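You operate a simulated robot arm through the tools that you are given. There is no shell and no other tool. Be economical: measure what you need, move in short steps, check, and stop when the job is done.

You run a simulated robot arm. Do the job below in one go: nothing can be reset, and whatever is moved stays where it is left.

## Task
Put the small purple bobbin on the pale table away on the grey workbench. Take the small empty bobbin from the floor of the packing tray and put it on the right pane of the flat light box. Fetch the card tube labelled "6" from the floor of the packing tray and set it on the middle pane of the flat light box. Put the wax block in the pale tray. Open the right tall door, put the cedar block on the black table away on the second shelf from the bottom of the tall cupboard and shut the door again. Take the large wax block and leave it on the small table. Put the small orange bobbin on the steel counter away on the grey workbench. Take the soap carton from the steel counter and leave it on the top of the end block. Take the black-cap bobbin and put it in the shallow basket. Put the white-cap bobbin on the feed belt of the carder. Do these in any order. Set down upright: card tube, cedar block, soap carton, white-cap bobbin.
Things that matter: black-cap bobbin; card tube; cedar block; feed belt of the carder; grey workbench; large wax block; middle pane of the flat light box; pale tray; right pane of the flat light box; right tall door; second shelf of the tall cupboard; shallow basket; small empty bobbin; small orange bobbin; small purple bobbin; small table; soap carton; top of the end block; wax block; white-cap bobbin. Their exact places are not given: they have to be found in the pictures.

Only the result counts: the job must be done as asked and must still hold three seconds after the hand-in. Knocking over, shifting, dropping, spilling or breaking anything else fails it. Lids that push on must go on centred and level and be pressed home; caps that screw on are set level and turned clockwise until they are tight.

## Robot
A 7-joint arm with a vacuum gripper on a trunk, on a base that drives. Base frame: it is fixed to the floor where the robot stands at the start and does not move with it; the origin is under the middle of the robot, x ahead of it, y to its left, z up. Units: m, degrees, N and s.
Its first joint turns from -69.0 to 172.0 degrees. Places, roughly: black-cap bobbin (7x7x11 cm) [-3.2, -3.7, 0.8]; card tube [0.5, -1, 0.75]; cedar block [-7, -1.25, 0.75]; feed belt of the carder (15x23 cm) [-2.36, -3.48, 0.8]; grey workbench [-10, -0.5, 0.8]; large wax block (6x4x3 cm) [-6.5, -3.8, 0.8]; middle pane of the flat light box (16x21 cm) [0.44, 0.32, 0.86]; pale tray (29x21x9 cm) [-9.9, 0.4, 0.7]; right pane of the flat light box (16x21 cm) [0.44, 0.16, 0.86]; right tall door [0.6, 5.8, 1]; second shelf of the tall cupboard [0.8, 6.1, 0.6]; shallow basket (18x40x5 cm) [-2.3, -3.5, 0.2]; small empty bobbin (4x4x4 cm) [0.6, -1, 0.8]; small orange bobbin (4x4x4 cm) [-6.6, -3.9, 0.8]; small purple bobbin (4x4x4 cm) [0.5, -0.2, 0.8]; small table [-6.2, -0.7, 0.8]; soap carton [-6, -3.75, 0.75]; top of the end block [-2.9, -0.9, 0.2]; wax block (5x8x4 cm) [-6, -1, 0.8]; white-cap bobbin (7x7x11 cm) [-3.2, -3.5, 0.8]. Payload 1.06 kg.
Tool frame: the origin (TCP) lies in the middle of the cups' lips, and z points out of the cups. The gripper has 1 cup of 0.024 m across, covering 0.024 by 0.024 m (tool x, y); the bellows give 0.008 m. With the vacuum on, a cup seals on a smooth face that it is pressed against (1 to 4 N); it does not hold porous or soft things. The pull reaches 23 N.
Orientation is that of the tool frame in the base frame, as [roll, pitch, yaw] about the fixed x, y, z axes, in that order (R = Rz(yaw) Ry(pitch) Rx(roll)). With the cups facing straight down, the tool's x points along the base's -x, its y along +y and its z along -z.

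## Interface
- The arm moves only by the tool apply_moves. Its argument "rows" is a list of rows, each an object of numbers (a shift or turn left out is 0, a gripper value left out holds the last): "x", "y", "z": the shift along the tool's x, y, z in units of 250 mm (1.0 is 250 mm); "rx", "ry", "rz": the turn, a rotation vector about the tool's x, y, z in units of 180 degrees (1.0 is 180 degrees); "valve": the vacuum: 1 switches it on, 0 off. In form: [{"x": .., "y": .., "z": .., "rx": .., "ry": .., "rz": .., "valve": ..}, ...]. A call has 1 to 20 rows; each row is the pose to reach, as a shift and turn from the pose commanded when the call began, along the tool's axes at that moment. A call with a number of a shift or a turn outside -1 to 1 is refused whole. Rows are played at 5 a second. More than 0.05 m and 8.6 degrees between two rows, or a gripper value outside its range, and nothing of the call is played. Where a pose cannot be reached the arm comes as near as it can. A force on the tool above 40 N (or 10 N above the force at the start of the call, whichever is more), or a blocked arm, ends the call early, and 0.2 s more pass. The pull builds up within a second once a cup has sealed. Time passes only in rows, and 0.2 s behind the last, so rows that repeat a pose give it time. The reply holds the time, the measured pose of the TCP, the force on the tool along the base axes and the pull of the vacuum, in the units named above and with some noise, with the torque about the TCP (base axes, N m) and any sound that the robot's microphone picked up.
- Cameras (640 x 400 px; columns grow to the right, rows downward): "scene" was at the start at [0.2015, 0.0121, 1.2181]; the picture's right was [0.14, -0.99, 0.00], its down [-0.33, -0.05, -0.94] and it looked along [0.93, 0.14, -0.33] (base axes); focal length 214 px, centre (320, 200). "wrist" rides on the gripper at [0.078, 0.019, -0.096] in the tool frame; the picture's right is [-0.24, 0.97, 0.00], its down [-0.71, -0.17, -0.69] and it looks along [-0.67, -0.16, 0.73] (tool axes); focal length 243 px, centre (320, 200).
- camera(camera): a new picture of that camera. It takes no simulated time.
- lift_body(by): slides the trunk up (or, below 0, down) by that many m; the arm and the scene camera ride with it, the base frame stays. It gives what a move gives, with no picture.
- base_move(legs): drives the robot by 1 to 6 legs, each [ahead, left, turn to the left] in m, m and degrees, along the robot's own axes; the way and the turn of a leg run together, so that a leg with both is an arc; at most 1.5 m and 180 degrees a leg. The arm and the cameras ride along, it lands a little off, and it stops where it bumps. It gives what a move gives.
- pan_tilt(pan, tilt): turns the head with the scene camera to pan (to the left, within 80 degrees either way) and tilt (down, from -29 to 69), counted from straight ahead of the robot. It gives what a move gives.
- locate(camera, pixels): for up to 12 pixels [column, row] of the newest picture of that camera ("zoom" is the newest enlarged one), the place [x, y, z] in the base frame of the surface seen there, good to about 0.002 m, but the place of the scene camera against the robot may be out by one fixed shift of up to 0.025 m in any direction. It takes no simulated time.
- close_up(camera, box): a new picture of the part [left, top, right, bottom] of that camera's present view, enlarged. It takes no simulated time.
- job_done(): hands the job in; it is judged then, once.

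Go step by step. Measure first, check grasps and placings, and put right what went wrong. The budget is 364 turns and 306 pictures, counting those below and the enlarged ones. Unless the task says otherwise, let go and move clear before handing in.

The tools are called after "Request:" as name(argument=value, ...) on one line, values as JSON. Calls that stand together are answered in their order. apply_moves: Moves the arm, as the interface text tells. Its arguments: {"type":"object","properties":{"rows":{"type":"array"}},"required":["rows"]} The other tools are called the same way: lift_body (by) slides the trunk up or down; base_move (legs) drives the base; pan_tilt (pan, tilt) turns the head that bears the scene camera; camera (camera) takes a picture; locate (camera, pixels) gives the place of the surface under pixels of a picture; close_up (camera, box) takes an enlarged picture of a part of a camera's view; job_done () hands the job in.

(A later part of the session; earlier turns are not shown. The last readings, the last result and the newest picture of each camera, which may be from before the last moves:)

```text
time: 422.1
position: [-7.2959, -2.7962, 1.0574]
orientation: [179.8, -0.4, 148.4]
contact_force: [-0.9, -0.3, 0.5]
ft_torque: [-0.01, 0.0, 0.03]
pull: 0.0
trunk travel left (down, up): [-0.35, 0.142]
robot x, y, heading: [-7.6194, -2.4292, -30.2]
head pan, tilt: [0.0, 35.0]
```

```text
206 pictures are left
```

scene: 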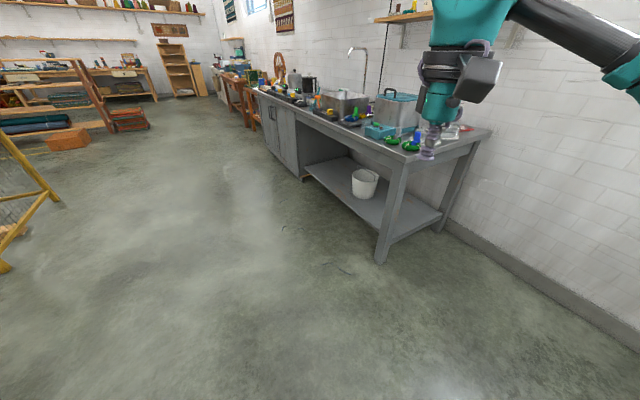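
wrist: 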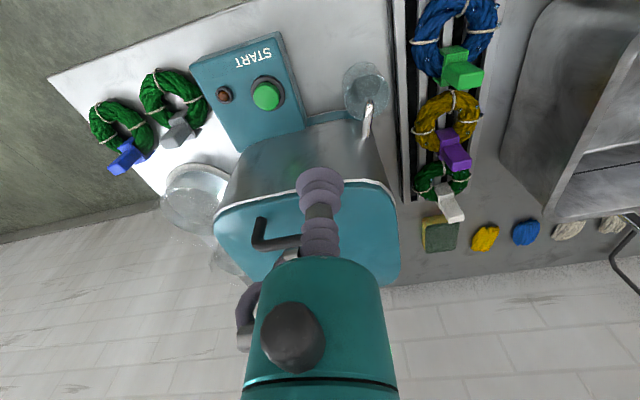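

Request:
base_move(legs=[[0, -1.0, 10], [0.2, 0, 0]])

Request:
pan_tilt(pan=0, tilt=15)

Request:
camera(camera="scene")

Request:
close_up(camera="scene", box=[340, 120, 500, 240])

```text
time: 432.2
position: [-7.4765, -3.6851, 1.0575]
orientation: [179.8, -0.4, 158.0]
contact_force: [0.0, 0.0, -0.6]
ft_torque: [0.01, -0.02, 0.04]
pull: 0.2
trunk travel left (down, up): [-0.35, 0.142]
robot x, y, heading: [-7.8557, -3.3758, -20.7]
head pan, tilt: [0.0, 35.0]
```

```text
time: 433.1
position: [-7.4777, -3.685, 1.0572]
orientation: [179.8, -0.5, 158.0]
contact_force: [0.0, -0.7, 0.0]
ft_torque: [0.0, -0.01, 0.0]
pull: 0.1
trunk travel left (down, up): [-0.35, 0.142]
robot x, y, heading: [-7.8638, -3.374, -20.9]
head pan, tilt: [0.0, 15.0]
```

```text
205 pictures are left
```

scene: 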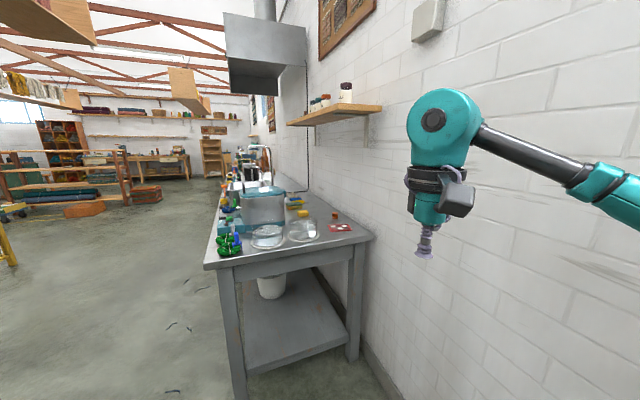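

```text
3.33 times, centred on (420, 180) of scene
```

zoom: 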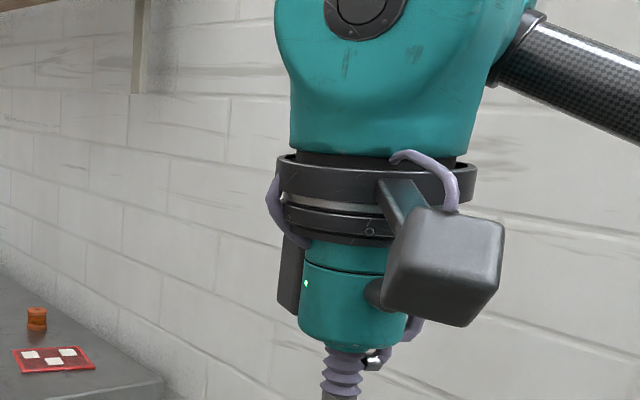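

Request:
close_up(camera="scene", box=[210, 170, 380, 270])

Request:
locate(camera="zoom", pixels=[[470, 170], [471, 180], [355, 165], [345, 160], [320, 115], [500, 220], [600, 245], [100, 330], [270, 130], [340, 235], [560, 300]])

```text
3.76 times, centred on (295, 220) of scene
```

zoom: 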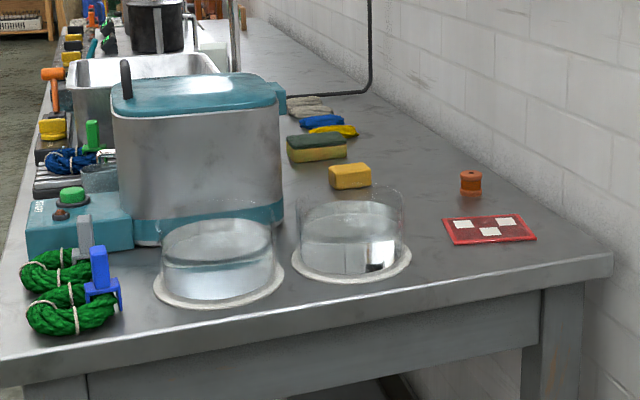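

```text
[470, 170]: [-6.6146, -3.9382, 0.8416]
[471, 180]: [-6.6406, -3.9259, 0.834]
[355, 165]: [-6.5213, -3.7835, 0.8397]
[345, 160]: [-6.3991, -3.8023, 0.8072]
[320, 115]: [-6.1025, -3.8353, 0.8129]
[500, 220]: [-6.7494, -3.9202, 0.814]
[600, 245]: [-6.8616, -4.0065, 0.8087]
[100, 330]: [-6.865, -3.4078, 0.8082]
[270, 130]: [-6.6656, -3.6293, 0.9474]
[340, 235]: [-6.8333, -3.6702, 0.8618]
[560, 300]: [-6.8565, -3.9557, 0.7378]
```

The wax block is at about (-6.52,-3.785) and the orange bobbin at (-6.62,-3.93), near the wall. I'll turn to about -5° and test a right-forward stretched arm pose here in free space, including lowering.

Request:
base_move(legs=[[0, 0, 15.5]])

Request:
apply_moves(rows=[{"x": -0.1, "y": -0.12}, {"x": -0.2, "y": -0.25}, {"x": -0.25, "y": -0.4}, {"x": -0.3, "y": -0.55}, {"x": -0.34, "y": -0.7}, {"x": -0.38, "y": -0.82}])

Request:
pan_tilt(pan=-50, tilt=20)

Request:
camera(camera="scene")

```text
time: 434.4
position: [-7.4098, -3.5726, 1.0568]
orientation: [179.9, -0.5, 173.3]
contact_force: [0.3, -0.4, 0.1]
ft_torque: [0.01, -0.01, 0.0]
pull: 0.0
trunk travel left (down, up): [-0.35, 0.142]
robot x, y, heading: [-7.8605, -3.3769, -5.5]
head pan, tilt: [0.0, 15.0]
```

```text
time: 435.8
position: [-7.3549, -3.7545, 1.0524]
orientation: [179.9, -0.3, 173.3]
contact_force: [-0.3, -1.0, 0.0]
ft_torque: [0.03, 0.02, -0.03]
pull: 0.1
out of reach, approached as far as the arm can: row 5, 6
trunk travel left (down, up): [-0.35, 0.142]
robot x, y, heading: [-7.8615, -3.3775, -5.6]
head pan, tilt: [0.0, 15.0]
```

```text
time: 436.9
position: [-7.357, -3.7542, 1.0516]
orientation: [179.9, -0.3, 173.2]
contact_force: [-0.5, 0.7, -1.1]
ft_torque: [0.01, -0.01, 0.0]
pull: 0.0
trunk travel left (down, up): [-0.35, 0.142]
robot x, y, heading: [-7.8581, -3.3717, -5.3]
head pan, tilt: [-50.0, 20.0]
```

```text
202 pictures are left
```

scene: 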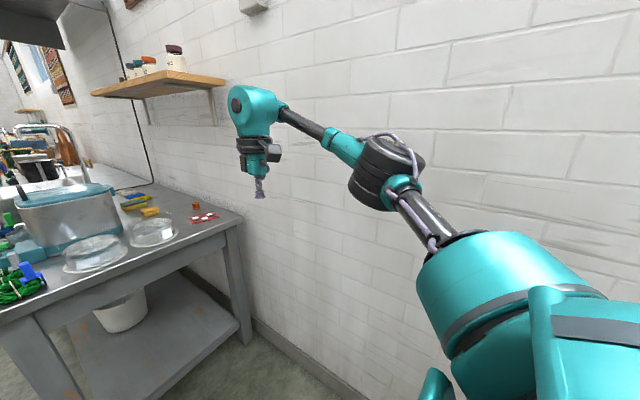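

Request:
apply_moves(rows=[{"z": 0.15}, {"z": 0.3}, {"z": 0.45}, {"z": 0.6}, {"z": 0.75}, {"z": 0.85}])

Request:
camera(camera="scene")

Request:
locate(camera="scene", pixels=[[380, 170], [410, 150], [390, 200], [330, 150], [300, 130], [430, 220], [370, 130]])

```text
time: 438.3
position: [-7.3567, -3.7516, 0.8416]
orientation: [179.9, -0.3, 173.4]
contact_force: [0.7, -0.5, 0.1]
ft_torque: [0.01, 0.03, 0.0]
pull: 0.0
trunk travel left (down, up): [-0.35, 0.142]
robot x, y, heading: [-7.8605, -3.377, -5.5]
head pan, tilt: [-50.0, 20.0]
```

```text
201 pictures are left
```

scene: 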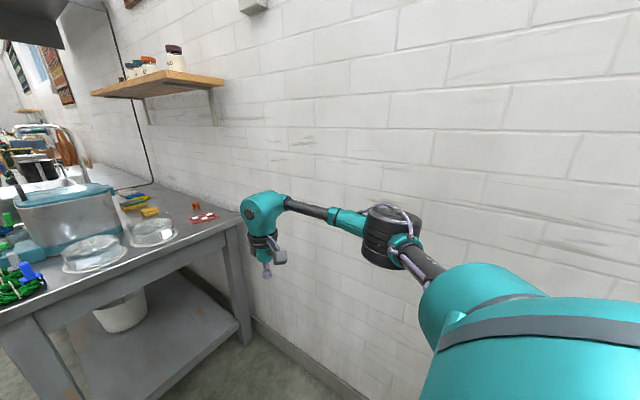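

```text
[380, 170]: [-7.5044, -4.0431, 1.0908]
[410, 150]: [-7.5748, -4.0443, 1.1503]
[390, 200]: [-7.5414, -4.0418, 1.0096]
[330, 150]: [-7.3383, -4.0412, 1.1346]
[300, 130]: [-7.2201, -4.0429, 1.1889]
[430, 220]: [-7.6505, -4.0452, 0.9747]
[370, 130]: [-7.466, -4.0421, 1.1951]
```

Request:
locate(camera="scene", pixels=[[385, 235], [385, 262], [365, 225], [340, 218], [300, 205], [265, 205], [262, 240], [410, 255], [430, 275]])

```text
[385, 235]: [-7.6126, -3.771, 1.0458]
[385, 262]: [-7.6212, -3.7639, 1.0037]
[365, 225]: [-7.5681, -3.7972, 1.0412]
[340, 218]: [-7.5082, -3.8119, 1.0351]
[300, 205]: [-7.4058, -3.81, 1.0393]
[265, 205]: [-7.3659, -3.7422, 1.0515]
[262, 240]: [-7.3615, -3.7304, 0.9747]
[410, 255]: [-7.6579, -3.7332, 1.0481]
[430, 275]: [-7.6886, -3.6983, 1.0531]
```

The arm lowers to 0.84 here without the trunk. I test how much further it can stretch at this low height.

Request:
apply_moves(rows=[{"x": -0.1, "y": -0.06}, {"x": -0.2, "y": -0.12}, {"x": -0.35, "y": -0.2}])

Request:
camera(camera="scene")

```text
time: 439.1
position: [-7.3398, -3.7637, 0.8416]
orientation: [179.8, -0.4, 173.3]
contact_force: [0.1, -0.6, 0.3]
ft_torque: [0.0, 0.02, 0.01]
pull: 0.1
out of reach, approached as far as the arm can: row 1, 2, 3
trunk travel left (down, up): [-0.35, 0.142]
robot x, y, heading: [-7.8601, -3.3736, -5.6]
head pan, tilt: [-50.0, 20.0]
```

```text
200 pictures are left
```

scene: 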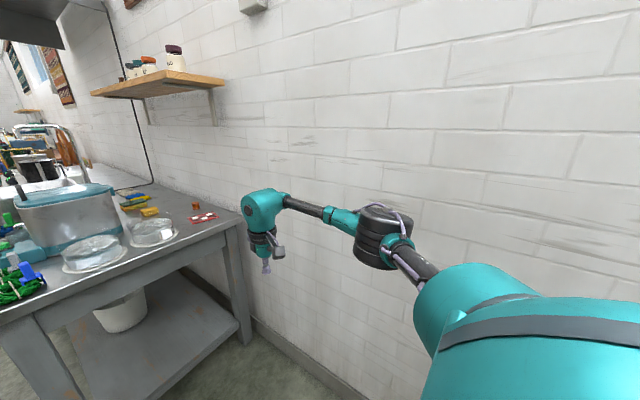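

Request:
locate(camera="scene", pixels=[[378, 232], [400, 220], [378, 260], [340, 220], [300, 205], [265, 205], [400, 250], [420, 270]])

```text
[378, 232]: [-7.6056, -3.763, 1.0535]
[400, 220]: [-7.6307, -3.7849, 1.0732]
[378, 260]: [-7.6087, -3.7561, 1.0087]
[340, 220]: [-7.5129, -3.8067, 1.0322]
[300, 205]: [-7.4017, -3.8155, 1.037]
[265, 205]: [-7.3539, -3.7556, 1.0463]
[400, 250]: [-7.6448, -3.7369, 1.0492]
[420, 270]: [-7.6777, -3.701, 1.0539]
```

The stretch limit is about 0.39 m from the shoulder. I test whether the arm can swing further right (about -55°), which would keep the forearm off the wall.

Request:
apply_moves(rows=[{"x": 0.1, "y": -0.12}, {"x": 0.2, "y": -0.24}, {"x": 0.3, "y": -0.37}, {"x": 0.4, "y": -0.49}, {"x": 0.5, "y": -0.6}, {"x": 0.56, "y": -0.68}])

Request:
camera(camera="scene")

```text
time: 440.5
position: [-7.5, -3.8393, 0.8452]
orientation: [179.9, -0.4, 173.0]
contact_force: [0.3, 0.0, -0.6]
ft_torque: [0.04, -0.01, 0.01]
pull: 0.1
out of reach, approached as far as the arm can: row 2, 3, 4, 5, 6
trunk travel left (down, up): [-0.35, 0.142]
robot x, y, heading: [-7.8605, -3.3722, -5.8]
head pan, tilt: [-50.0, 20.0]
```

```text
199 pictures are left
```

scene: 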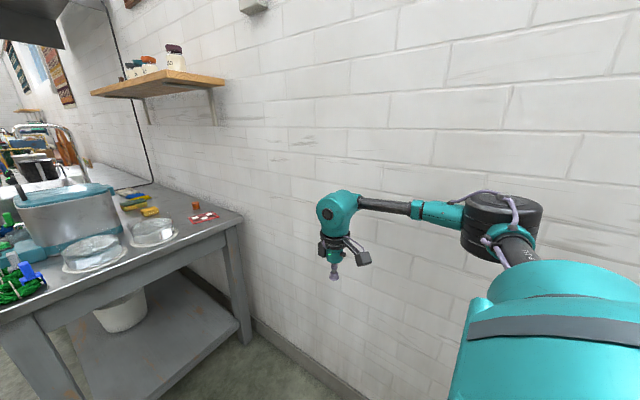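

The arm's right-swing limit shows. The workable pose is about rel (0.55,-0.335). I raise the arm there, and drive to about (-7.17,-3.47), heading -12°.

Request:
apply_moves(rows=[{"z": -0.15}, {"z": -0.3}, {"z": -0.45}, {"z": -0.6}, {"z": -0.75}, {"z": -0.82, "x": -0.12, "y": 0.1}, {"z": -0.82, "x": -0.25, "y": 0.2}, {"z": -0.82, "x": -0.4, "y": 0.32}, {"z": -0.82, "x": -0.5, "y": 0.42}])

Request:
base_move(legs=[[0.3, 0, -3], [0.3, 0, -3]])

Request:
camera(camera="scene")

Request:
camera(camera="wrist")

```text
time: 442.5
position: [-7.36, -3.7506, 1.0456]
orientation: [179.9, -0.4, 173.3]
contact_force: [0.0, -0.1, -0.2]
ft_torque: [-0.02, -0.04, -0.02]
pull: 0.1
out of reach, approached as far as the arm can: row 4, 5
trunk travel left (down, up): [-0.35, 0.142]
robot x, y, heading: [-7.8574, -3.3747, -5.6]
head pan, tilt: [-50.0, 20.0]
```

```text
time: 446.2
position: [-6.8125, -3.893, 1.0449]
orientation: [179.8, -0.4, 167.1]
contact_force: [0.1, -0.1, 0.3]
ft_torque: [0.04, 0.03, 0.05]
pull: 0.0
trunk travel left (down, up): [-0.35, 0.142]
robot x, y, heading: [-7.2685, -3.4666, -11.8]
head pan, tilt: [-50.0, 20.0]
```

```text
198 pictures are left
```

scene: 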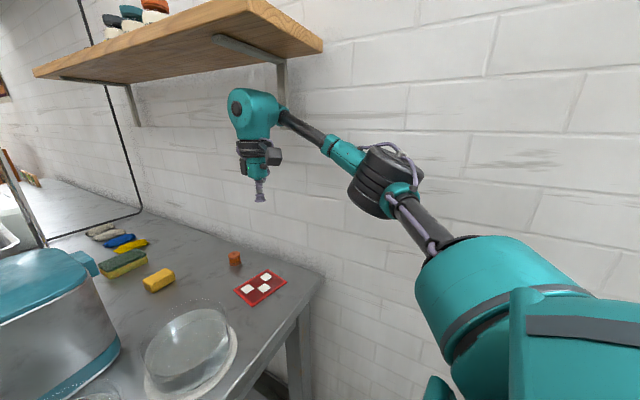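

```text
197 pictures are left
```

wrist: 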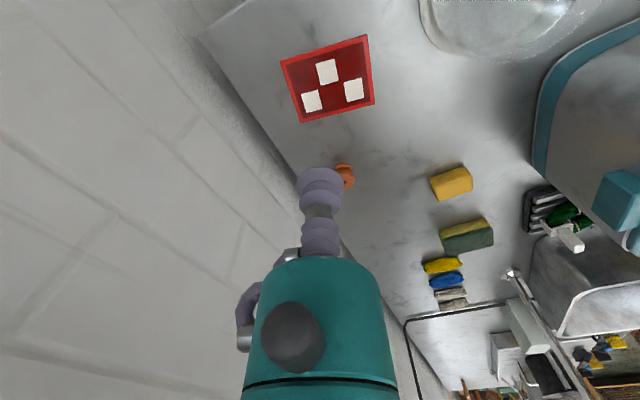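

Request:
close_up(camera="wrist", box=[310, 150, 390, 200])

Request:
locate(camera="zoom", pixels=[[340, 185], [300, 165], [340, 240], [280, 240]])

Request:
locate(camera="wrist", pixels=[[452, 183], [435, 178], [468, 172], [470, 190], [440, 198], [200, 160], [230, 60], [240, 30]])

Request:
locate(camera="scene", pixels=[[234, 253], [234, 262], [158, 275], [310, 45], [300, 100], [325, 275], [200, 345], [385, 180], [305, 120]])

```text
8.00 times, centred on (350, 175) of wrist
```

zoom: 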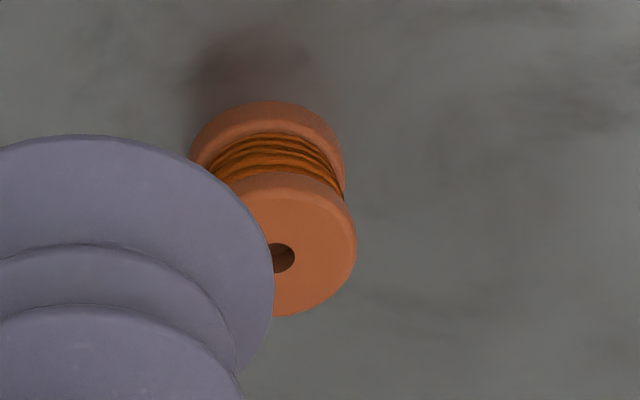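

```text
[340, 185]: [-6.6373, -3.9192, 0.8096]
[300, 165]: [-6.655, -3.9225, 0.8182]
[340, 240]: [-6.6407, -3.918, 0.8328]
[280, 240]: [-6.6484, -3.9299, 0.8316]
```

```text
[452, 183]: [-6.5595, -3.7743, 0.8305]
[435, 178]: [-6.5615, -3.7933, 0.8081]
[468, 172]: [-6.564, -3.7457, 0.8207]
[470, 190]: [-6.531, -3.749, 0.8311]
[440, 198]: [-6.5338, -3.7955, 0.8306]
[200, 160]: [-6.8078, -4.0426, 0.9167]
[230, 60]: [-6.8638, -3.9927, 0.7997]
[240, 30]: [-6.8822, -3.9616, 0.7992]
```

```text
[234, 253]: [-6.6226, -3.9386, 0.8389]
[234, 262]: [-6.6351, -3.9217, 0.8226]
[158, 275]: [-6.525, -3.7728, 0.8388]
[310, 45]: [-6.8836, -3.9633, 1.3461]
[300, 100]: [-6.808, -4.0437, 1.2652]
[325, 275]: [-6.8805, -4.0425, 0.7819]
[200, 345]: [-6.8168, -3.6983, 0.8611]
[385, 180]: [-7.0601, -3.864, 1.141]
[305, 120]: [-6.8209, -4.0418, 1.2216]
```

Bobbin top centre is about (-6.645,-3.930,0.832), with the wall at y -4.043. I lower the tool to 0.90 first (below the shelf bracket), then creep ahead.

Request:
apply_moves(rows=[{"z": 0.15}, {"z": 0.3}, {"z": 0.45}, {"z": 0.58}])

Request:
base_move(legs=[[0.07, 0, 0]])

Request:
camera(camera="scene")

```text
time: 447.2
position: [-6.8131, -3.8908, 0.901]
orientation: [179.8, -0.3, 167.2]
contact_force: [0.2, 0.0, 0.4]
ft_torque: [0.0, -0.03, -0.01]
pull: 0.1
trunk travel left (down, up): [-0.35, 0.142]
robot x, y, heading: [-7.2699, -3.4618, -11.6]
head pan, tilt: [-50.0, 20.0]
```

```text
time: 448.2
position: [-6.7437, -3.904, 0.9]
orientation: [179.9, -0.5, 167.2]
contact_force: [0.5, 0.1, 0.4]
ft_torque: [0.0, 0.06, 0.0]
pull: 0.0
trunk travel left (down, up): [-0.35, 0.142]
robot x, y, heading: [-7.1959, -3.4805, -11.8]
head pan, tilt: [-50.0, 20.0]
```

```text
195 pictures are left
```

scene: 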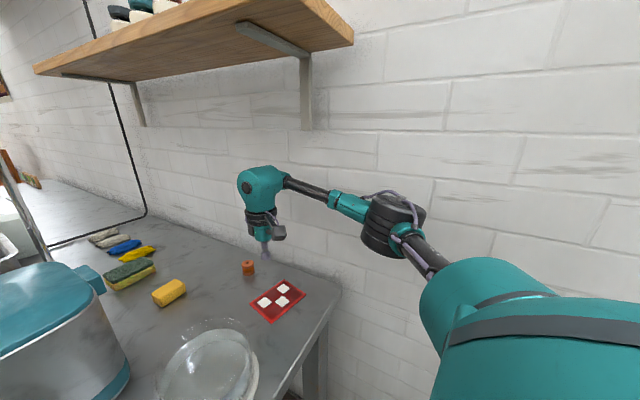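

Request:
base_move(legs=[[0.08, 0, 0]])

Request:
camera(camera="wrist")

Request:
camera(camera="scene")

```text
time: 449.3
position: [-6.6657, -3.9218, 0.9003]
orientation: [179.8, -0.5, 167.2]
contact_force: [0.6, -0.7, 0.4]
ft_torque: [-0.01, 0.03, -0.01]
pull: 0.0
trunk travel left (down, up): [-0.35, 0.142]
robot x, y, heading: [-7.1229, -3.4971, -11.9]
head pan, tilt: [-50.0, 20.0]
```

```text
194 pictures are left
```

wrist: 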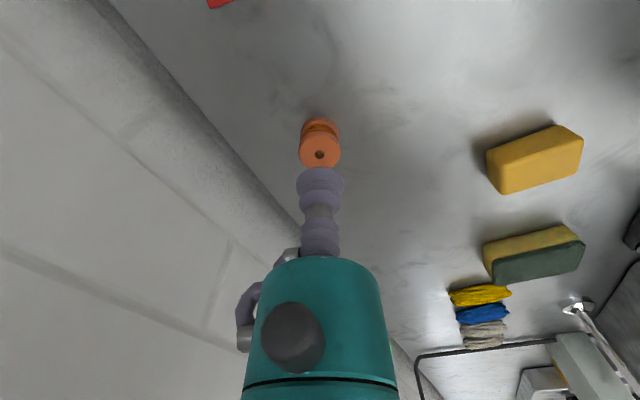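

```text
193 pictures are left
```

scene: 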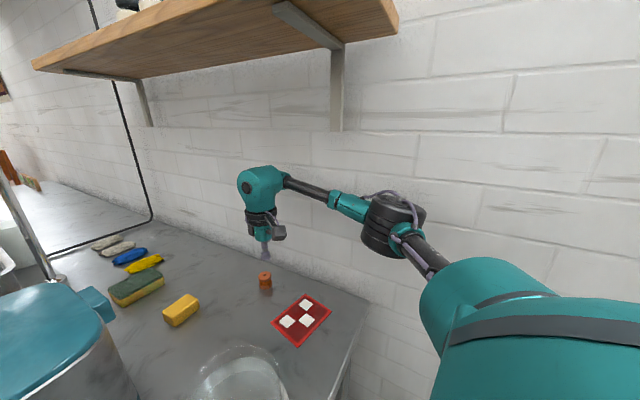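

Request:
close_up(camera="wrist", box=[280, 115, 360, 165])

Request:
locate(camera="zoom", pixels=[[316, 280], [280, 315], [350, 315], [316, 350], [250, 300], [380, 300]])

```text
8.00 times, centred on (320, 140) of wrist
```

zoom: 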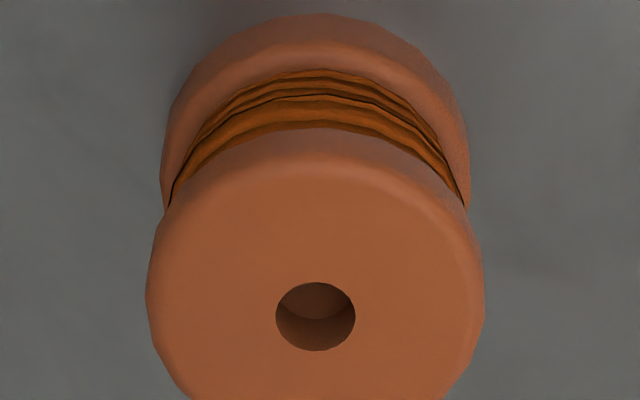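

```text
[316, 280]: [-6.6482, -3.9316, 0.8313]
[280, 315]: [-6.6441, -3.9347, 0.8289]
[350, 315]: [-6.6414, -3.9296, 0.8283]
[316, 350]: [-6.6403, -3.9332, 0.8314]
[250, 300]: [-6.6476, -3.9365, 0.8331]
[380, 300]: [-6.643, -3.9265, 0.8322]
```

Request:
apply_moves(rows=[{"x": -0.094, "y": -0.02, "z": 0.08, "valve": 1}, {"x": -0.094, "y": -0.02, "z": 0.18}, {"x": -0.094, "y": -0.02, "z": 0.25}, {"x": -0.094, "y": -0.02, "z": 0.275}, {"x": -0.094, "y": -0.02, "z": 0.285}, {"x": -0.094, "y": -0.02, "z": 0.285}])

```text
time: 450.7
position: [-6.6443, -3.9311, 0.8308]
orientation: [179.8, -0.2, 167.2]
contact_force: [-0.1, -0.7, 10.5]
ft_torque: [-0.02, -0.03, -0.01]
pull: 23.0
trunk travel left (down, up): [-0.35, 0.142]
robot x, y, heading: [-7.1185, -3.4948, -11.9]
head pan, tilt: [-50.0, 20.0]
```

Sealed. Lift 7 cm and back straight out.

Request:
apply_moves(rows=[{"z": -0.1}, {"z": -0.2}, {"z": -0.3}])

Request:
base_move(legs=[[-0.6, 0, 0]])

Request:
apply_moves(rows=[{"z": -0.15}, {"z": -0.3}, {"z": -0.45}, {"z": -0.6, "x": 0.1, "y": 0.1}, {"z": -0.6, "x": 0.25, "y": 0.25}, {"z": -0.6, "x": 0.35, "y": 0.4}, {"z": -0.6, "x": 0.4, "y": 0.55}])

Request:
camera(camera="wrist")

```text
time: 451.5
position: [-6.6416, -3.9311, 0.9051]
orientation: [179.8, -0.4, 167.1]
contact_force: [-0.2, 0.0, -0.3]
ft_torque: [0.0, 0.03, -0.01]
pull: 22.7
trunk travel left (down, up): [-0.35, 0.142]
robot x, y, heading: [-7.1201, -3.4964, -11.6]
head pan, tilt: [-50.0, 20.0]
```

```text
time: 454.9
position: [-7.24, -3.8064, 0.9042]
orientation: [179.8, -0.4, 167.4]
contact_force: [-0.3, -0.2, -0.4]
ft_torque: [0.0, 0.04, 0.02]
pull: 22.8
trunk travel left (down, up): [-0.35, 0.142]
robot x, y, heading: [-7.7228, -3.3749, -10.9]
head pan, tilt: [-50.0, 20.0]
```

```text
refused: row 4 steps farther than a row can; nothing moved
```

```text
191 pictures are left
```

wrist: 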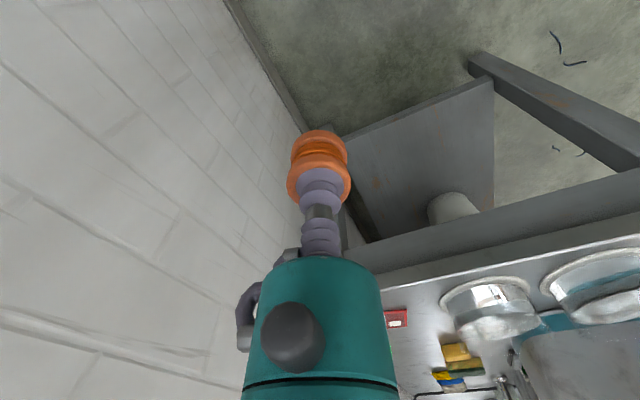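

Request:
apply_moves(rows=[{"z": -0.15}, {"z": -0.3}, {"z": -0.45}, {"z": -0.6}, {"z": -0.6, "x": 0.12, "y": 0.12}, {"z": -0.6, "x": 0.24, "y": 0.25}, {"z": -0.6, "x": 0.35, "y": 0.38}, {"z": -0.6, "x": 0.45, "y": 0.52}, {"z": -0.6, "x": 0.5, "y": 0.6}])

Request:
base_move(legs=[[0, 0, 100.9], [1.1, 0.85, 0], [0, 0, 90], [0, -0.95, 0]])

Request:
pan_tilt(pan=0, tilt=35)

Request:
camera(camera="scene")

```text
time: 456.9
position: [-7.3283, -3.634, 1.057]
orientation: [179.7, -0.4, 167.3]
contact_force: [0.3, 0.5, -0.1]
ft_torque: [-0.01, -0.05, -0.01]
pull: 22.3
out of reach, approached as far as the arm can: row 3, 4
trunk travel left (down, up): [-0.35, 0.142]
robot x, y, heading: [-7.7212, -3.3719, -11.4]
head pan, tilt: [-50.0, 20.0]
```

```text
time: 481.3
position: [-8.9696, -1.1111, 1.0562]
orientation: [179.8, -0.4, -2.3]
contact_force: [0.4, 0.0, 0.5]
ft_torque: [0.0, -0.01, 0.02]
pull: 23.2
trunk travel left (down, up): [-0.35, 0.142]
robot x, y, heading: [-8.5423, -1.2974, 178.8]
head pan, tilt: [-50.0, 20.0]
```

```text
time: 482.5
position: [-8.969, -1.1119, 1.0562]
orientation: [179.7, -0.4, -2.3]
contact_force: [0.4, 0.1, -0.4]
ft_torque: [-0.06, -0.02, -0.01]
pull: 23.1
trunk travel left (down, up): [-0.35, 0.142]
robot x, y, heading: [-8.5361, -1.3018, 178.4]
head pan, tilt: [0.0, 35.0]
```

```text
190 pictures are left
```

scene: 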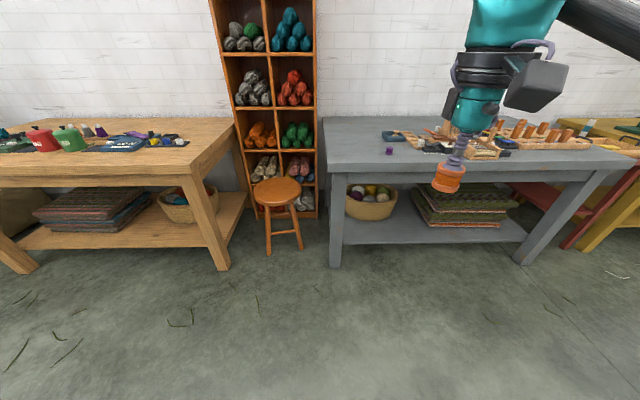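

Request:
base_move(legs=[[0, 0, 1.5], [0.65, 0, 0]])

Request:
camera(camera="wrist")

Request:
camera(camera="scene")

```text
time: 486.4
position: [-9.6195, -1.126, 1.0568]
orientation: [179.7, -0.4, -0.9]
contact_force: [0.5, -0.6, -0.2]
ft_torque: [-0.03, 0.02, 0.02]
pull: 22.4
trunk travel left (down, up): [-0.35, 0.142]
robot x, y, heading: [-9.1801, -1.2994, -179.5]
head pan, tilt: [0.0, 35.0]
```

```text
189 pictures are left
```

wrist: 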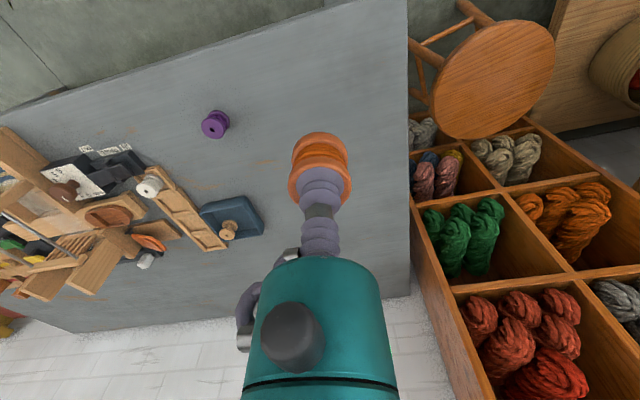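

```text
188 pictures are left
```

scene: 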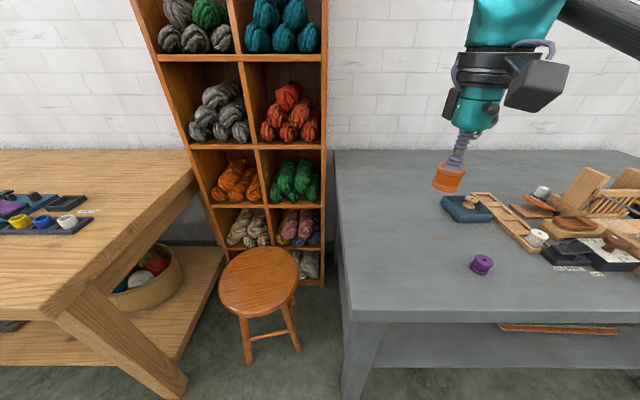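

Request:
apply_moves(rows=[{"x": -0.08, "y": -0.1}, {"x": -0.16, "y": -0.18}, {"x": -0.16, "y": -0.18, "z": 0.15}, {"x": -0.16, "y": -0.18, "z": 0.3}, {"x": -0.16, "y": -0.18, "z": 0.45}, {"x": -0.16, "y": -0.18, "z": 0.6}, {"x": -0.16, "y": -0.18, "z": 0.75}, {"x": -0.16, "y": -0.18, "z": 0.9}, {"x": -0.16, "y": -0.18, "z": 0.95}, {"x": -0.16, "y": -0.18, "z": 0.965}])

Request:
apply_moves(rows=[{"z": 0.008}, {"z": 0.016}, {"z": 0.016}])

```text
time: 488.6
position: [-9.6576, -1.0809, 0.8143]
orientation: [179.9, -0.4, -0.9]
contact_force: [-0.3, 0.3, -1.0]
ft_torque: [0.02, -0.02, 0.01]
pull: 22.6
trunk travel left (down, up): [-0.35, 0.142]
robot x, y, heading: [-9.1821, -1.2976, -179.7]
head pan, tilt: [0.0, 35.0]
```

```text
time: 489.4
position: [-9.657, -1.081, 0.8113]
orientation: [179.8, -0.3, -0.9]
contact_force: [-0.1, 1.0, 4.2]
ft_torque: [0.02, 0.06, -0.01]
pull: 23.4
trunk travel left (down, up): [-0.35, 0.142]
robot x, y, heading: [-9.1824, -1.3035, -179.9]
head pan, tilt: [0.0, 35.0]
```

Request:
apply_moves(rows=[{"z": 0.006}, {"z": 0.002, "valve": 0}, {"z": 0}, {"z": 0}, {"z": 0}, {"z": -0.04}, {"z": -0.16}, {"z": -0.32}, {"z": -0.48}, {"z": -0.64}, {"z": -0.8}, {"z": -0.96}])

Request:
camera(camera="scene")

```text
time: 492.0
position: [-9.658, -1.0799, 1.0498]
orientation: [179.8, -0.5, -0.9]
contact_force: [-0.4, 0.3, -0.3]
ft_torque: [0.02, -0.02, 0.02]
pull: 0.1
trunk travel left (down, up): [-0.35, 0.142]
robot x, y, heading: [-9.1807, -1.2987, -179.8]
head pan, tilt: [0.0, 35.0]
```

```text
187 pictures are left
```

scene: 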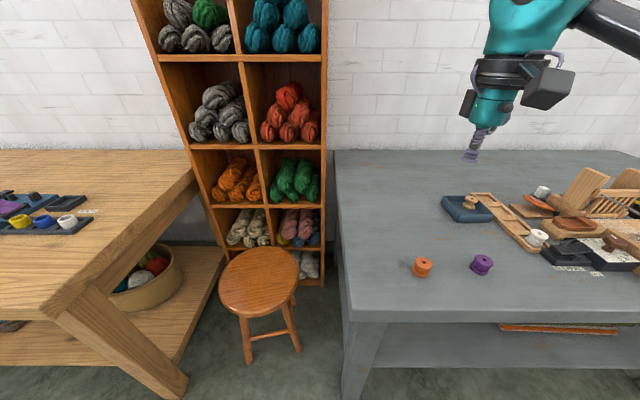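

Both bobbins are on the grey workbench. Next the large wax block: back to the counter's west end, heading about +10°.

Request:
apply_moves(rows=[{"x": 0.12}, {"x": 0.24}])

Request:
base_move(legs=[[-0.6, 0, 0], [0, 1.0, 0], [0, 1.0, 0], [0, 0, 180], [0.9, 0, 0]])

Request:
pan_tilt(pan=0, tilt=25)

Request:
camera(camera="scene")

```text
time: 492.6
position: [-9.6017, -1.0797, 1.0513]
orientation: [179.8, -0.3, -0.9]
contact_force: [0.1, 1.1, 1.0]
ft_torque: [0.06, 0.0, 0.01]
pull: 0.1
trunk travel left (down, up): [-0.35, 0.142]
robot x, y, heading: [-9.1849, -1.3014, -179.3]
head pan, tilt: [0.0, 35.0]
```

```text
time: 525.3
position: [-7.2175, -3.3817, 1.0502]
orientation: [179.8, -0.4, -175.3]
contact_force: [0.6, -0.2, -0.4]
ft_torque: [-0.02, 0.0, -0.02]
pull: 0.0
trunk travel left (down, up): [-0.35, 0.142]
robot x, y, heading: [-7.6597, -3.203, 5.8]
head pan, tilt: [0.0, 35.0]
```

```text
time: 526.0
position: [-7.2176, -3.3825, 1.0505]
orientation: [179.8, -0.4, -175.3]
contact_force: [0.0, -0.5, -0.5]
ft_torque: [0.01, -0.01, -0.03]
pull: 0.1
trunk travel left (down, up): [-0.35, 0.142]
robot x, y, heading: [-7.6556, -3.2033, 5.9]
head pan, tilt: [0.0, 25.0]
```

```text
186 pictures are left
```

scene: 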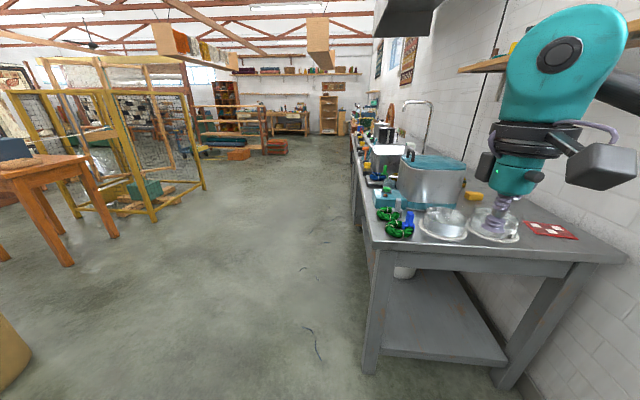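

Request:
base_move(legs=[[0.32, -0.34, 0], [0, 0, 4]])

Request:
apply_moves(rows=[{"x": -0.1, "y": -0.12}, {"x": -0.2, "y": -0.25}, {"x": -0.28, "y": -0.38}, {"x": -0.34, "y": -0.5}, {"x": -0.38, "y": -0.57}])

Request:
camera(camera="wrist")

Request:
camera(camera="scene")

```text
time: 530.0
position: [-6.8515, -3.6545, 1.0515]
orientation: [179.7, -0.4, -171.5]
contact_force: [-0.3, 0.3, 0.4]
ft_torque: [0.04, 0.0, -0.01]
pull: 0.1
trunk travel left (down, up): [-0.35, 0.142]
robot x, y, heading: [-7.2997, -3.5048, 9.9]
head pan, tilt: [0.0, 25.0]
```

```text
time: 531.2
position: [-6.7425, -3.7766, 1.0456]
orientation: [179.9, -0.2, -171.5]
contact_force: [-1.1, 0.4, -0.3]
ft_torque: [0.01, 0.0, 0.0]
pull: 0.1
out of reach, approached as far as the arm can: row 5
trunk travel left (down, up): [-0.35, 0.142]
robot x, y, heading: [-7.3009, -3.5065, 9.6]
head pan, tilt: [0.0, 25.0]
```

```text
185 pictures are left
```

wrist: 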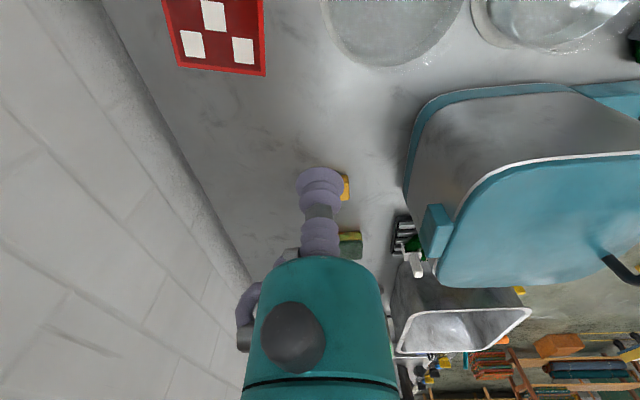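

```text
184 pictures are left
```

scene: 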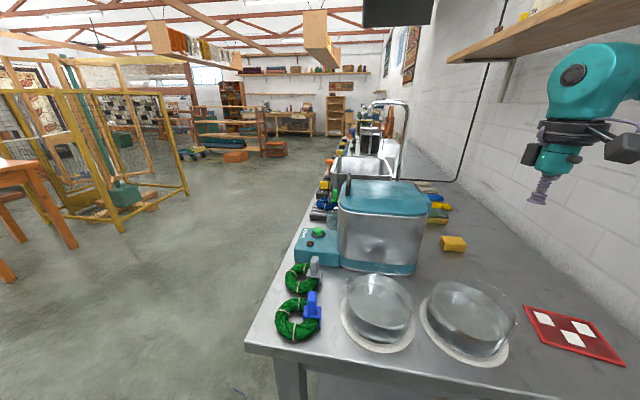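

Request:
locate(camera="wrist", pixels=[[408, 180], [405, 150], [470, 200], [435, 215], [428, 245], [440, 285], [345, 185], [350, 240], [420, 100]])

Request:
locate(camera="scene", pixels=[[453, 243], [440, 240], [465, 240], [427, 212], [420, 260], [430, 195], [500, 50], [470, 320]])

```text
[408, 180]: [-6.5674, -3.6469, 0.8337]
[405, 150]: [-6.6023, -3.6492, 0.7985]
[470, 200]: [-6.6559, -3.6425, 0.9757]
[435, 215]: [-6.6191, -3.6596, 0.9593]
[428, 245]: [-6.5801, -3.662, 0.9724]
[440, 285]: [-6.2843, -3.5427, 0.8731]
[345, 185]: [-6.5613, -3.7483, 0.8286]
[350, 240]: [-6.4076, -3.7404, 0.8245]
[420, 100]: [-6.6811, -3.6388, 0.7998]
```

```text
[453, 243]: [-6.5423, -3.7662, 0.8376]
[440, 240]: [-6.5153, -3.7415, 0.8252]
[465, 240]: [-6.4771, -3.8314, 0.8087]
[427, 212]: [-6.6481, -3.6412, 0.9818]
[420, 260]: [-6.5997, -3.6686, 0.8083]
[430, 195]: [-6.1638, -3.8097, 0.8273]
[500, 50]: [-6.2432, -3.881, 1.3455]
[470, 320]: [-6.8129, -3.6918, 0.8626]
```

Request:
apply_moves(rows=[{"z": 0.15}, {"z": 0.3}, {"z": 0.44}])

Request:
base_move(legs=[[0.155, -0.045, 0]])

Request:
camera(camera="wrist")

Request:
pan_tilt(pan=-30, tilt=25)

Request:
camera(camera="scene")

```text
time: 532.0
position: [-6.7428, -3.7774, 0.9378]
orientation: [179.8, -0.3, -171.4]
contact_force: [0.2, 0.8, 0.0]
ft_torque: [0.0, 0.0, -0.01]
pull: 0.0
trunk travel left (down, up): [-0.35, 0.142]
robot x, y, heading: [-7.3026, -3.5031, 9.6]
head pan, tilt: [0.0, 25.0]
```

```text
time: 533.4
position: [-6.5813, -3.795, 0.9388]
orientation: [179.8, -0.3, -171.3]
contact_force: [-0.8, -0.8, 0.4]
ft_torque: [-0.02, 0.05, 0.03]
pull: 0.1
trunk travel left (down, up): [-0.35, 0.142]
robot x, y, heading: [-7.1398, -3.5229, 9.8]
head pan, tilt: [0.0, 25.0]
```

```text
183 pictures are left
```

wrist: 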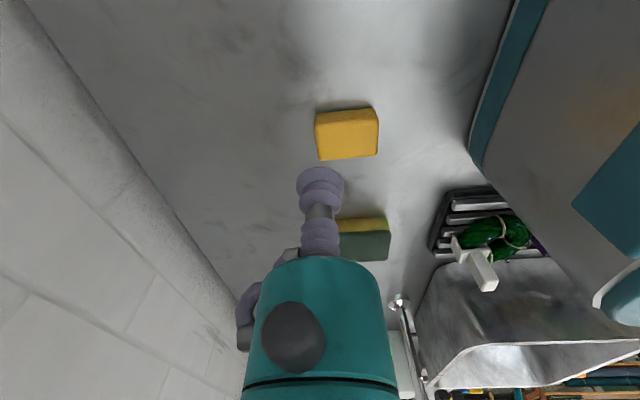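

```text
time: 534.4
position: [-6.5828, -3.7945, 0.9383]
orientation: [179.8, -0.4, -171.4]
contact_force: [0.1, 0.1, -0.6]
ft_torque: [0.04, -0.04, -0.01]
pull: 0.1
trunk travel left (down, up): [-0.35, 0.142]
robot x, y, heading: [-7.1379, -3.5222, 9.5]
head pan, tilt: [-30.0, 25.0]
```

```text
182 pictures are left
```

scene: 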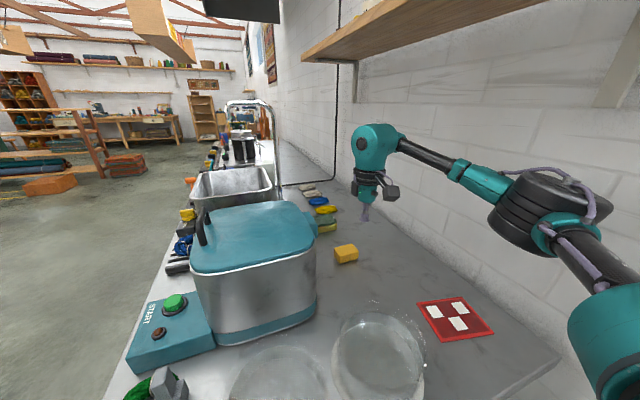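

Request:
locate(camera="wrist", pixels=[[348, 138], [320, 125], [376, 117], [376, 152], [322, 157], [348, 115]])

```text
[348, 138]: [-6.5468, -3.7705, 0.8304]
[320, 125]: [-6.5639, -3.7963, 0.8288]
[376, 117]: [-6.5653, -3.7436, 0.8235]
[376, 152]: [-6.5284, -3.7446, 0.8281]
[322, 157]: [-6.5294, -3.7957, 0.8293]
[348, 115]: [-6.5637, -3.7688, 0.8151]
```

Request:
apply_moves(rows=[{"x": -0.08, "y": 0.04, "z": 0.1, "valve": 1}, {"x": -0.155, "y": 0.076, "z": 0.2}, {"x": -0.155, "y": 0.076, "z": 0.35}, {"x": -0.155, "y": 0.076, "z": 0.42}, {"x": -0.155, "y": 0.076, "z": 0.445}, {"x": -0.155, "y": 0.076, "z": 0.45}, {"x": -0.155, "y": 0.076, "z": 0.45}])

```text
time: 536.0
position: [-6.5462, -3.7685, 0.8275]
orientation: [179.8, -0.3, -171.6]
contact_force: [4.7, -3.6, 17.5]
ft_torque: [-0.01, -0.04, -0.03]
pull: 22.7
trunk travel left (down, up): [-0.35, 0.142]
robot x, y, heading: [-7.1379, -3.5268, 9.9]
head pan, tilt: [-30.0, 25.0]
```

Request:
apply_moves(rows=[{"z": -0.1}, {"z": -0.25}, {"z": -0.42}, {"z": -0.42, "x": 0.05}])

Request:
base_move(legs=[[-0.6, 0, 0]])

Request:
apply_moves(rows=[{"z": -0.15}, {"z": -0.3}, {"z": -0.43}, {"z": -0.43, "x": 0.12, "y": 0.12}, {"z": -0.43, "x": 0.24, "y": 0.25}, {"z": -0.43, "x": 0.35, "y": 0.38}, {"z": -0.43, "x": 0.45, "y": 0.52}, {"z": -0.43, "x": 0.5, "y": 0.6}])

Request:
camera(camera="wrist")

```text
time: 537.0
position: [-6.5579, -3.7733, 0.9307]
orientation: [179.8, -0.4, -171.4]
contact_force: [-0.3, 0.8, -0.5]
ft_torque: [0.01, 0.01, -0.02]
pull: 22.6
trunk travel left (down, up): [-0.35, 0.142]
robot x, y, heading: [-7.1441, -3.5217, 9.8]
head pan, tilt: [-30.0, 25.0]
```

```text
time: 540.4
position: [-7.1573, -3.8727, 0.9305]
orientation: [180.0, -0.6, -171.5]
contact_force: [0.7, -0.8, -0.5]
ft_torque: [0.0, 0.03, 0.0]
pull: 23.5
trunk travel left (down, up): [-0.35, 0.142]
robot x, y, heading: [-7.7405, -3.6239, 9.7]
head pan, tilt: [-30.0, 25.0]
```

```text
time: 542.2
position: [-7.3015, -3.746, 1.0375]
orientation: [179.7, -0.4, -171.5]
contact_force: [-0.2, 0.3, -0.7]
ft_torque: [0.0, 0.01, 0.01]
pull: 22.5
out of reach, approached as far as the arm can: row 3
trunk travel left (down, up): [-0.35, 0.142]
robot x, y, heading: [-7.7373, -3.6252, 9.6]
head pan, tilt: [-30.0, 25.0]
```

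```text
181 pictures are left
```

wrist: 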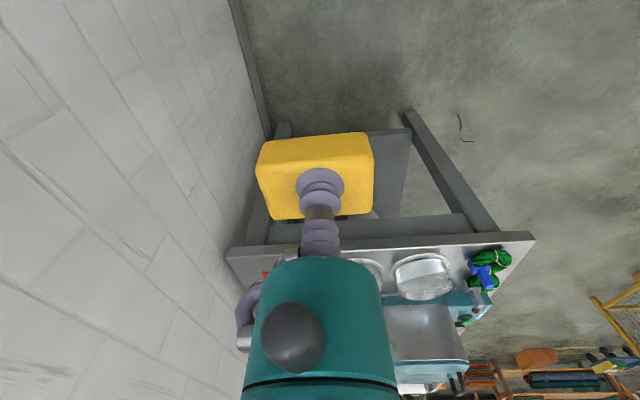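

Request:
base_move(legs=[[0, 0, 80.4], [1.15, 0, 0], [0, -0.8, 0], [0, -0.74, 0], [0.55, 0, 0]])

Request:
pan_tilt(pan=-10, tilt=35)

Request:
camera(camera="scene")

```text
time: 567.5
position: [-6.0334, -1.5299, 1.0377]
orientation: [179.7, -0.3, -90.9]
contact_force: [0.9, 0.0, -1.1]
ft_torque: [-0.01, 0.01, 0.0]
pull: 22.7
trunk travel left (down, up): [-0.35, 0.142]
robot x, y, heading: [-6.226, -1.9406, 90.5]
head pan, tilt: [-30.0, 25.0]
```

```text
time: 568.3
position: [-6.0332, -1.5303, 1.0378]
orientation: [179.7, -0.4, -91.0]
contact_force: [0.0, -0.7, 0.3]
ft_torque: [0.03, 0.01, 0.03]
pull: 22.7
trunk travel left (down, up): [-0.35, 0.142]
robot x, y, heading: [-6.2243, -1.9455, 90.2]
head pan, tilt: [-10.0, 35.0]
```

```text
180 pictures are left
```

scene: 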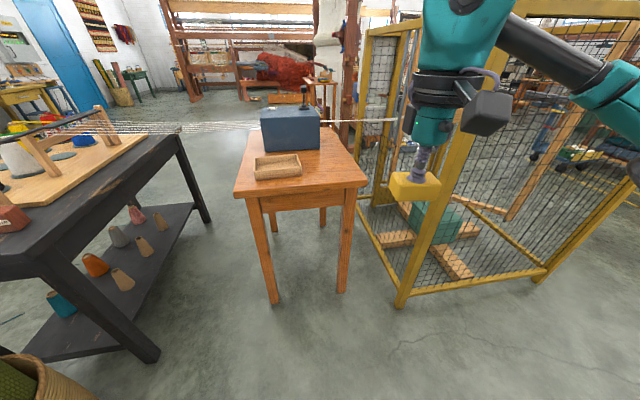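

Request:
base_move(legs=[[0.5, 0, 0]])

Request:
apply_moves(rows=[{"x": -0.12}, {"x": -0.2}])

Request:
lift_body(by=-0.18)

Request:
camera(camera="scene")

```text
time: 571.3
position: [-6.0408, -1.0312, 1.0378]
orientation: [179.7, -0.4, -90.5]
contact_force: [0.0, 0.7, -0.3]
ft_torque: [0.0, 0.02, 0.0]
pull: 22.5
trunk travel left (down, up): [-0.35, 0.142]
robot x, y, heading: [-6.2279, -1.4482, 90.5]
head pan, tilt: [-10.0, 35.0]
```

```text
time: 571.9
position: [-6.0392, -0.9825, 1.0371]
orientation: [179.7, -0.5, -90.6]
contact_force: [-0.3, 0.2, -0.8]
ft_torque: [0.01, 0.01, 0.0]
pull: 22.4
trunk travel left (down, up): [-0.35, 0.142]
robot x, y, heading: [-6.2276, -1.4442, 90.3]
head pan, tilt: [-10.0, 35.0]
```

```text
time: 573.9
position: [-6.0392, -0.9832, 0.8569]
orientation: [179.9, -0.4, -90.6]
contact_force: [-1.0, 0.1, -1.0]
ft_torque: [0.06, -0.02, 0.01]
pull: 22.7
trunk travel left (down, up): [-0.17, 0.322]
robot x, y, heading: [-6.2288, -1.4459, 90.7]
head pan, tilt: [-10.0, 35.0]
```

```text
179 pictures are left
```

scene: 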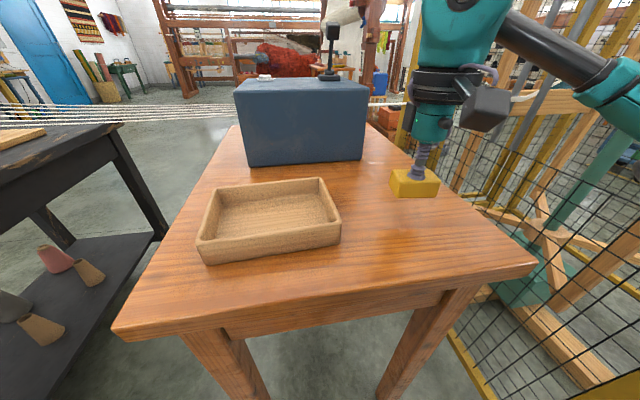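

Request:
apply_moves(rows=[{"z": 0.1}, {"z": 0.16}, {"z": 0.175}, {"z": 0.175}])

Request:
apply_moves(rows=[{"z": 0.008}, {"z": 0.014}, {"z": 0.014}])

```text
time: 574.9
position: [-6.0399, -0.9834, 0.8141]
orientation: [179.8, -0.4, -90.4]
contact_force: [0.1, 0.1, -1.2]
ft_torque: [0.01, 0.0, 0.03]
pull: 23.1
trunk travel left (down, up): [-0.17, 0.322]
robot x, y, heading: [-6.2271, -1.4426, 90.7]
head pan, tilt: [-10.0, 35.0]
```

```text
time: 575.7
position: [-6.0393, -0.9828, 0.8107]
orientation: [179.8, -0.4, -90.5]
contact_force: [-0.2, 0.4, 0.8]
ft_torque: [0.0, 0.0, 0.0]
pull: 22.9
trunk travel left (down, up): [-0.17, 0.322]
robot x, y, heading: [-6.2295, -1.4425, 90.5]
head pan, tilt: [-10.0, 35.0]
```

Request:
apply_moves(rows=[{"z": 0.006}, {"z": 0.01}, {"z": 0.006, "valve": 0}, {"z": 0.006}, {"z": 0.006}, {"z": 0.006}, {"z": -0.04}, {"z": -0.16}])

Request:
lift_body(by=0.18)

Request:
camera(camera="scene")

```text
time: 577.5
position: [-6.0377, -0.9826, 0.8525]
orientation: [179.7, -0.4, -90.6]
contact_force: [0.2, -1.1, 0.2]
ft_torque: [-0.01, -0.04, -0.02]
pull: 0.1
trunk travel left (down, up): [-0.17, 0.322]
robot x, y, heading: [-6.2287, -1.4426, 90.5]
head pan, tilt: [-10.0, 35.0]
```

```text
time: 579.5
position: [-6.038, -0.983, 1.0303]
orientation: [179.8, -0.4, -90.6]
contact_force: [0.2, -0.3, -0.9]
ft_torque: [0.01, -0.01, -0.01]
pull: 0.1
trunk travel left (down, up): [-0.35, 0.142]
robot x, y, heading: [-6.227, -1.448, 90.7]
head pan, tilt: [-10.0, 35.0]
```

```text
178 pictures are left
```

scene: 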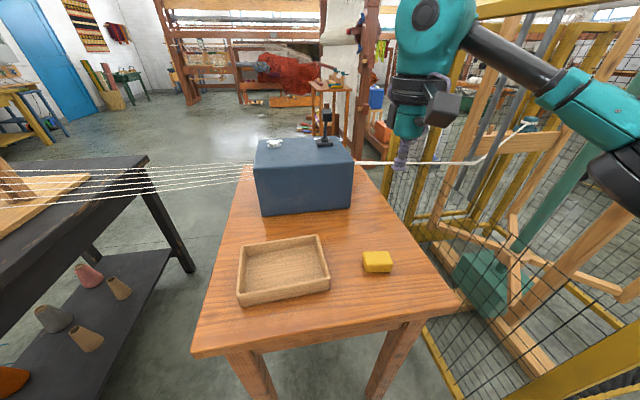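

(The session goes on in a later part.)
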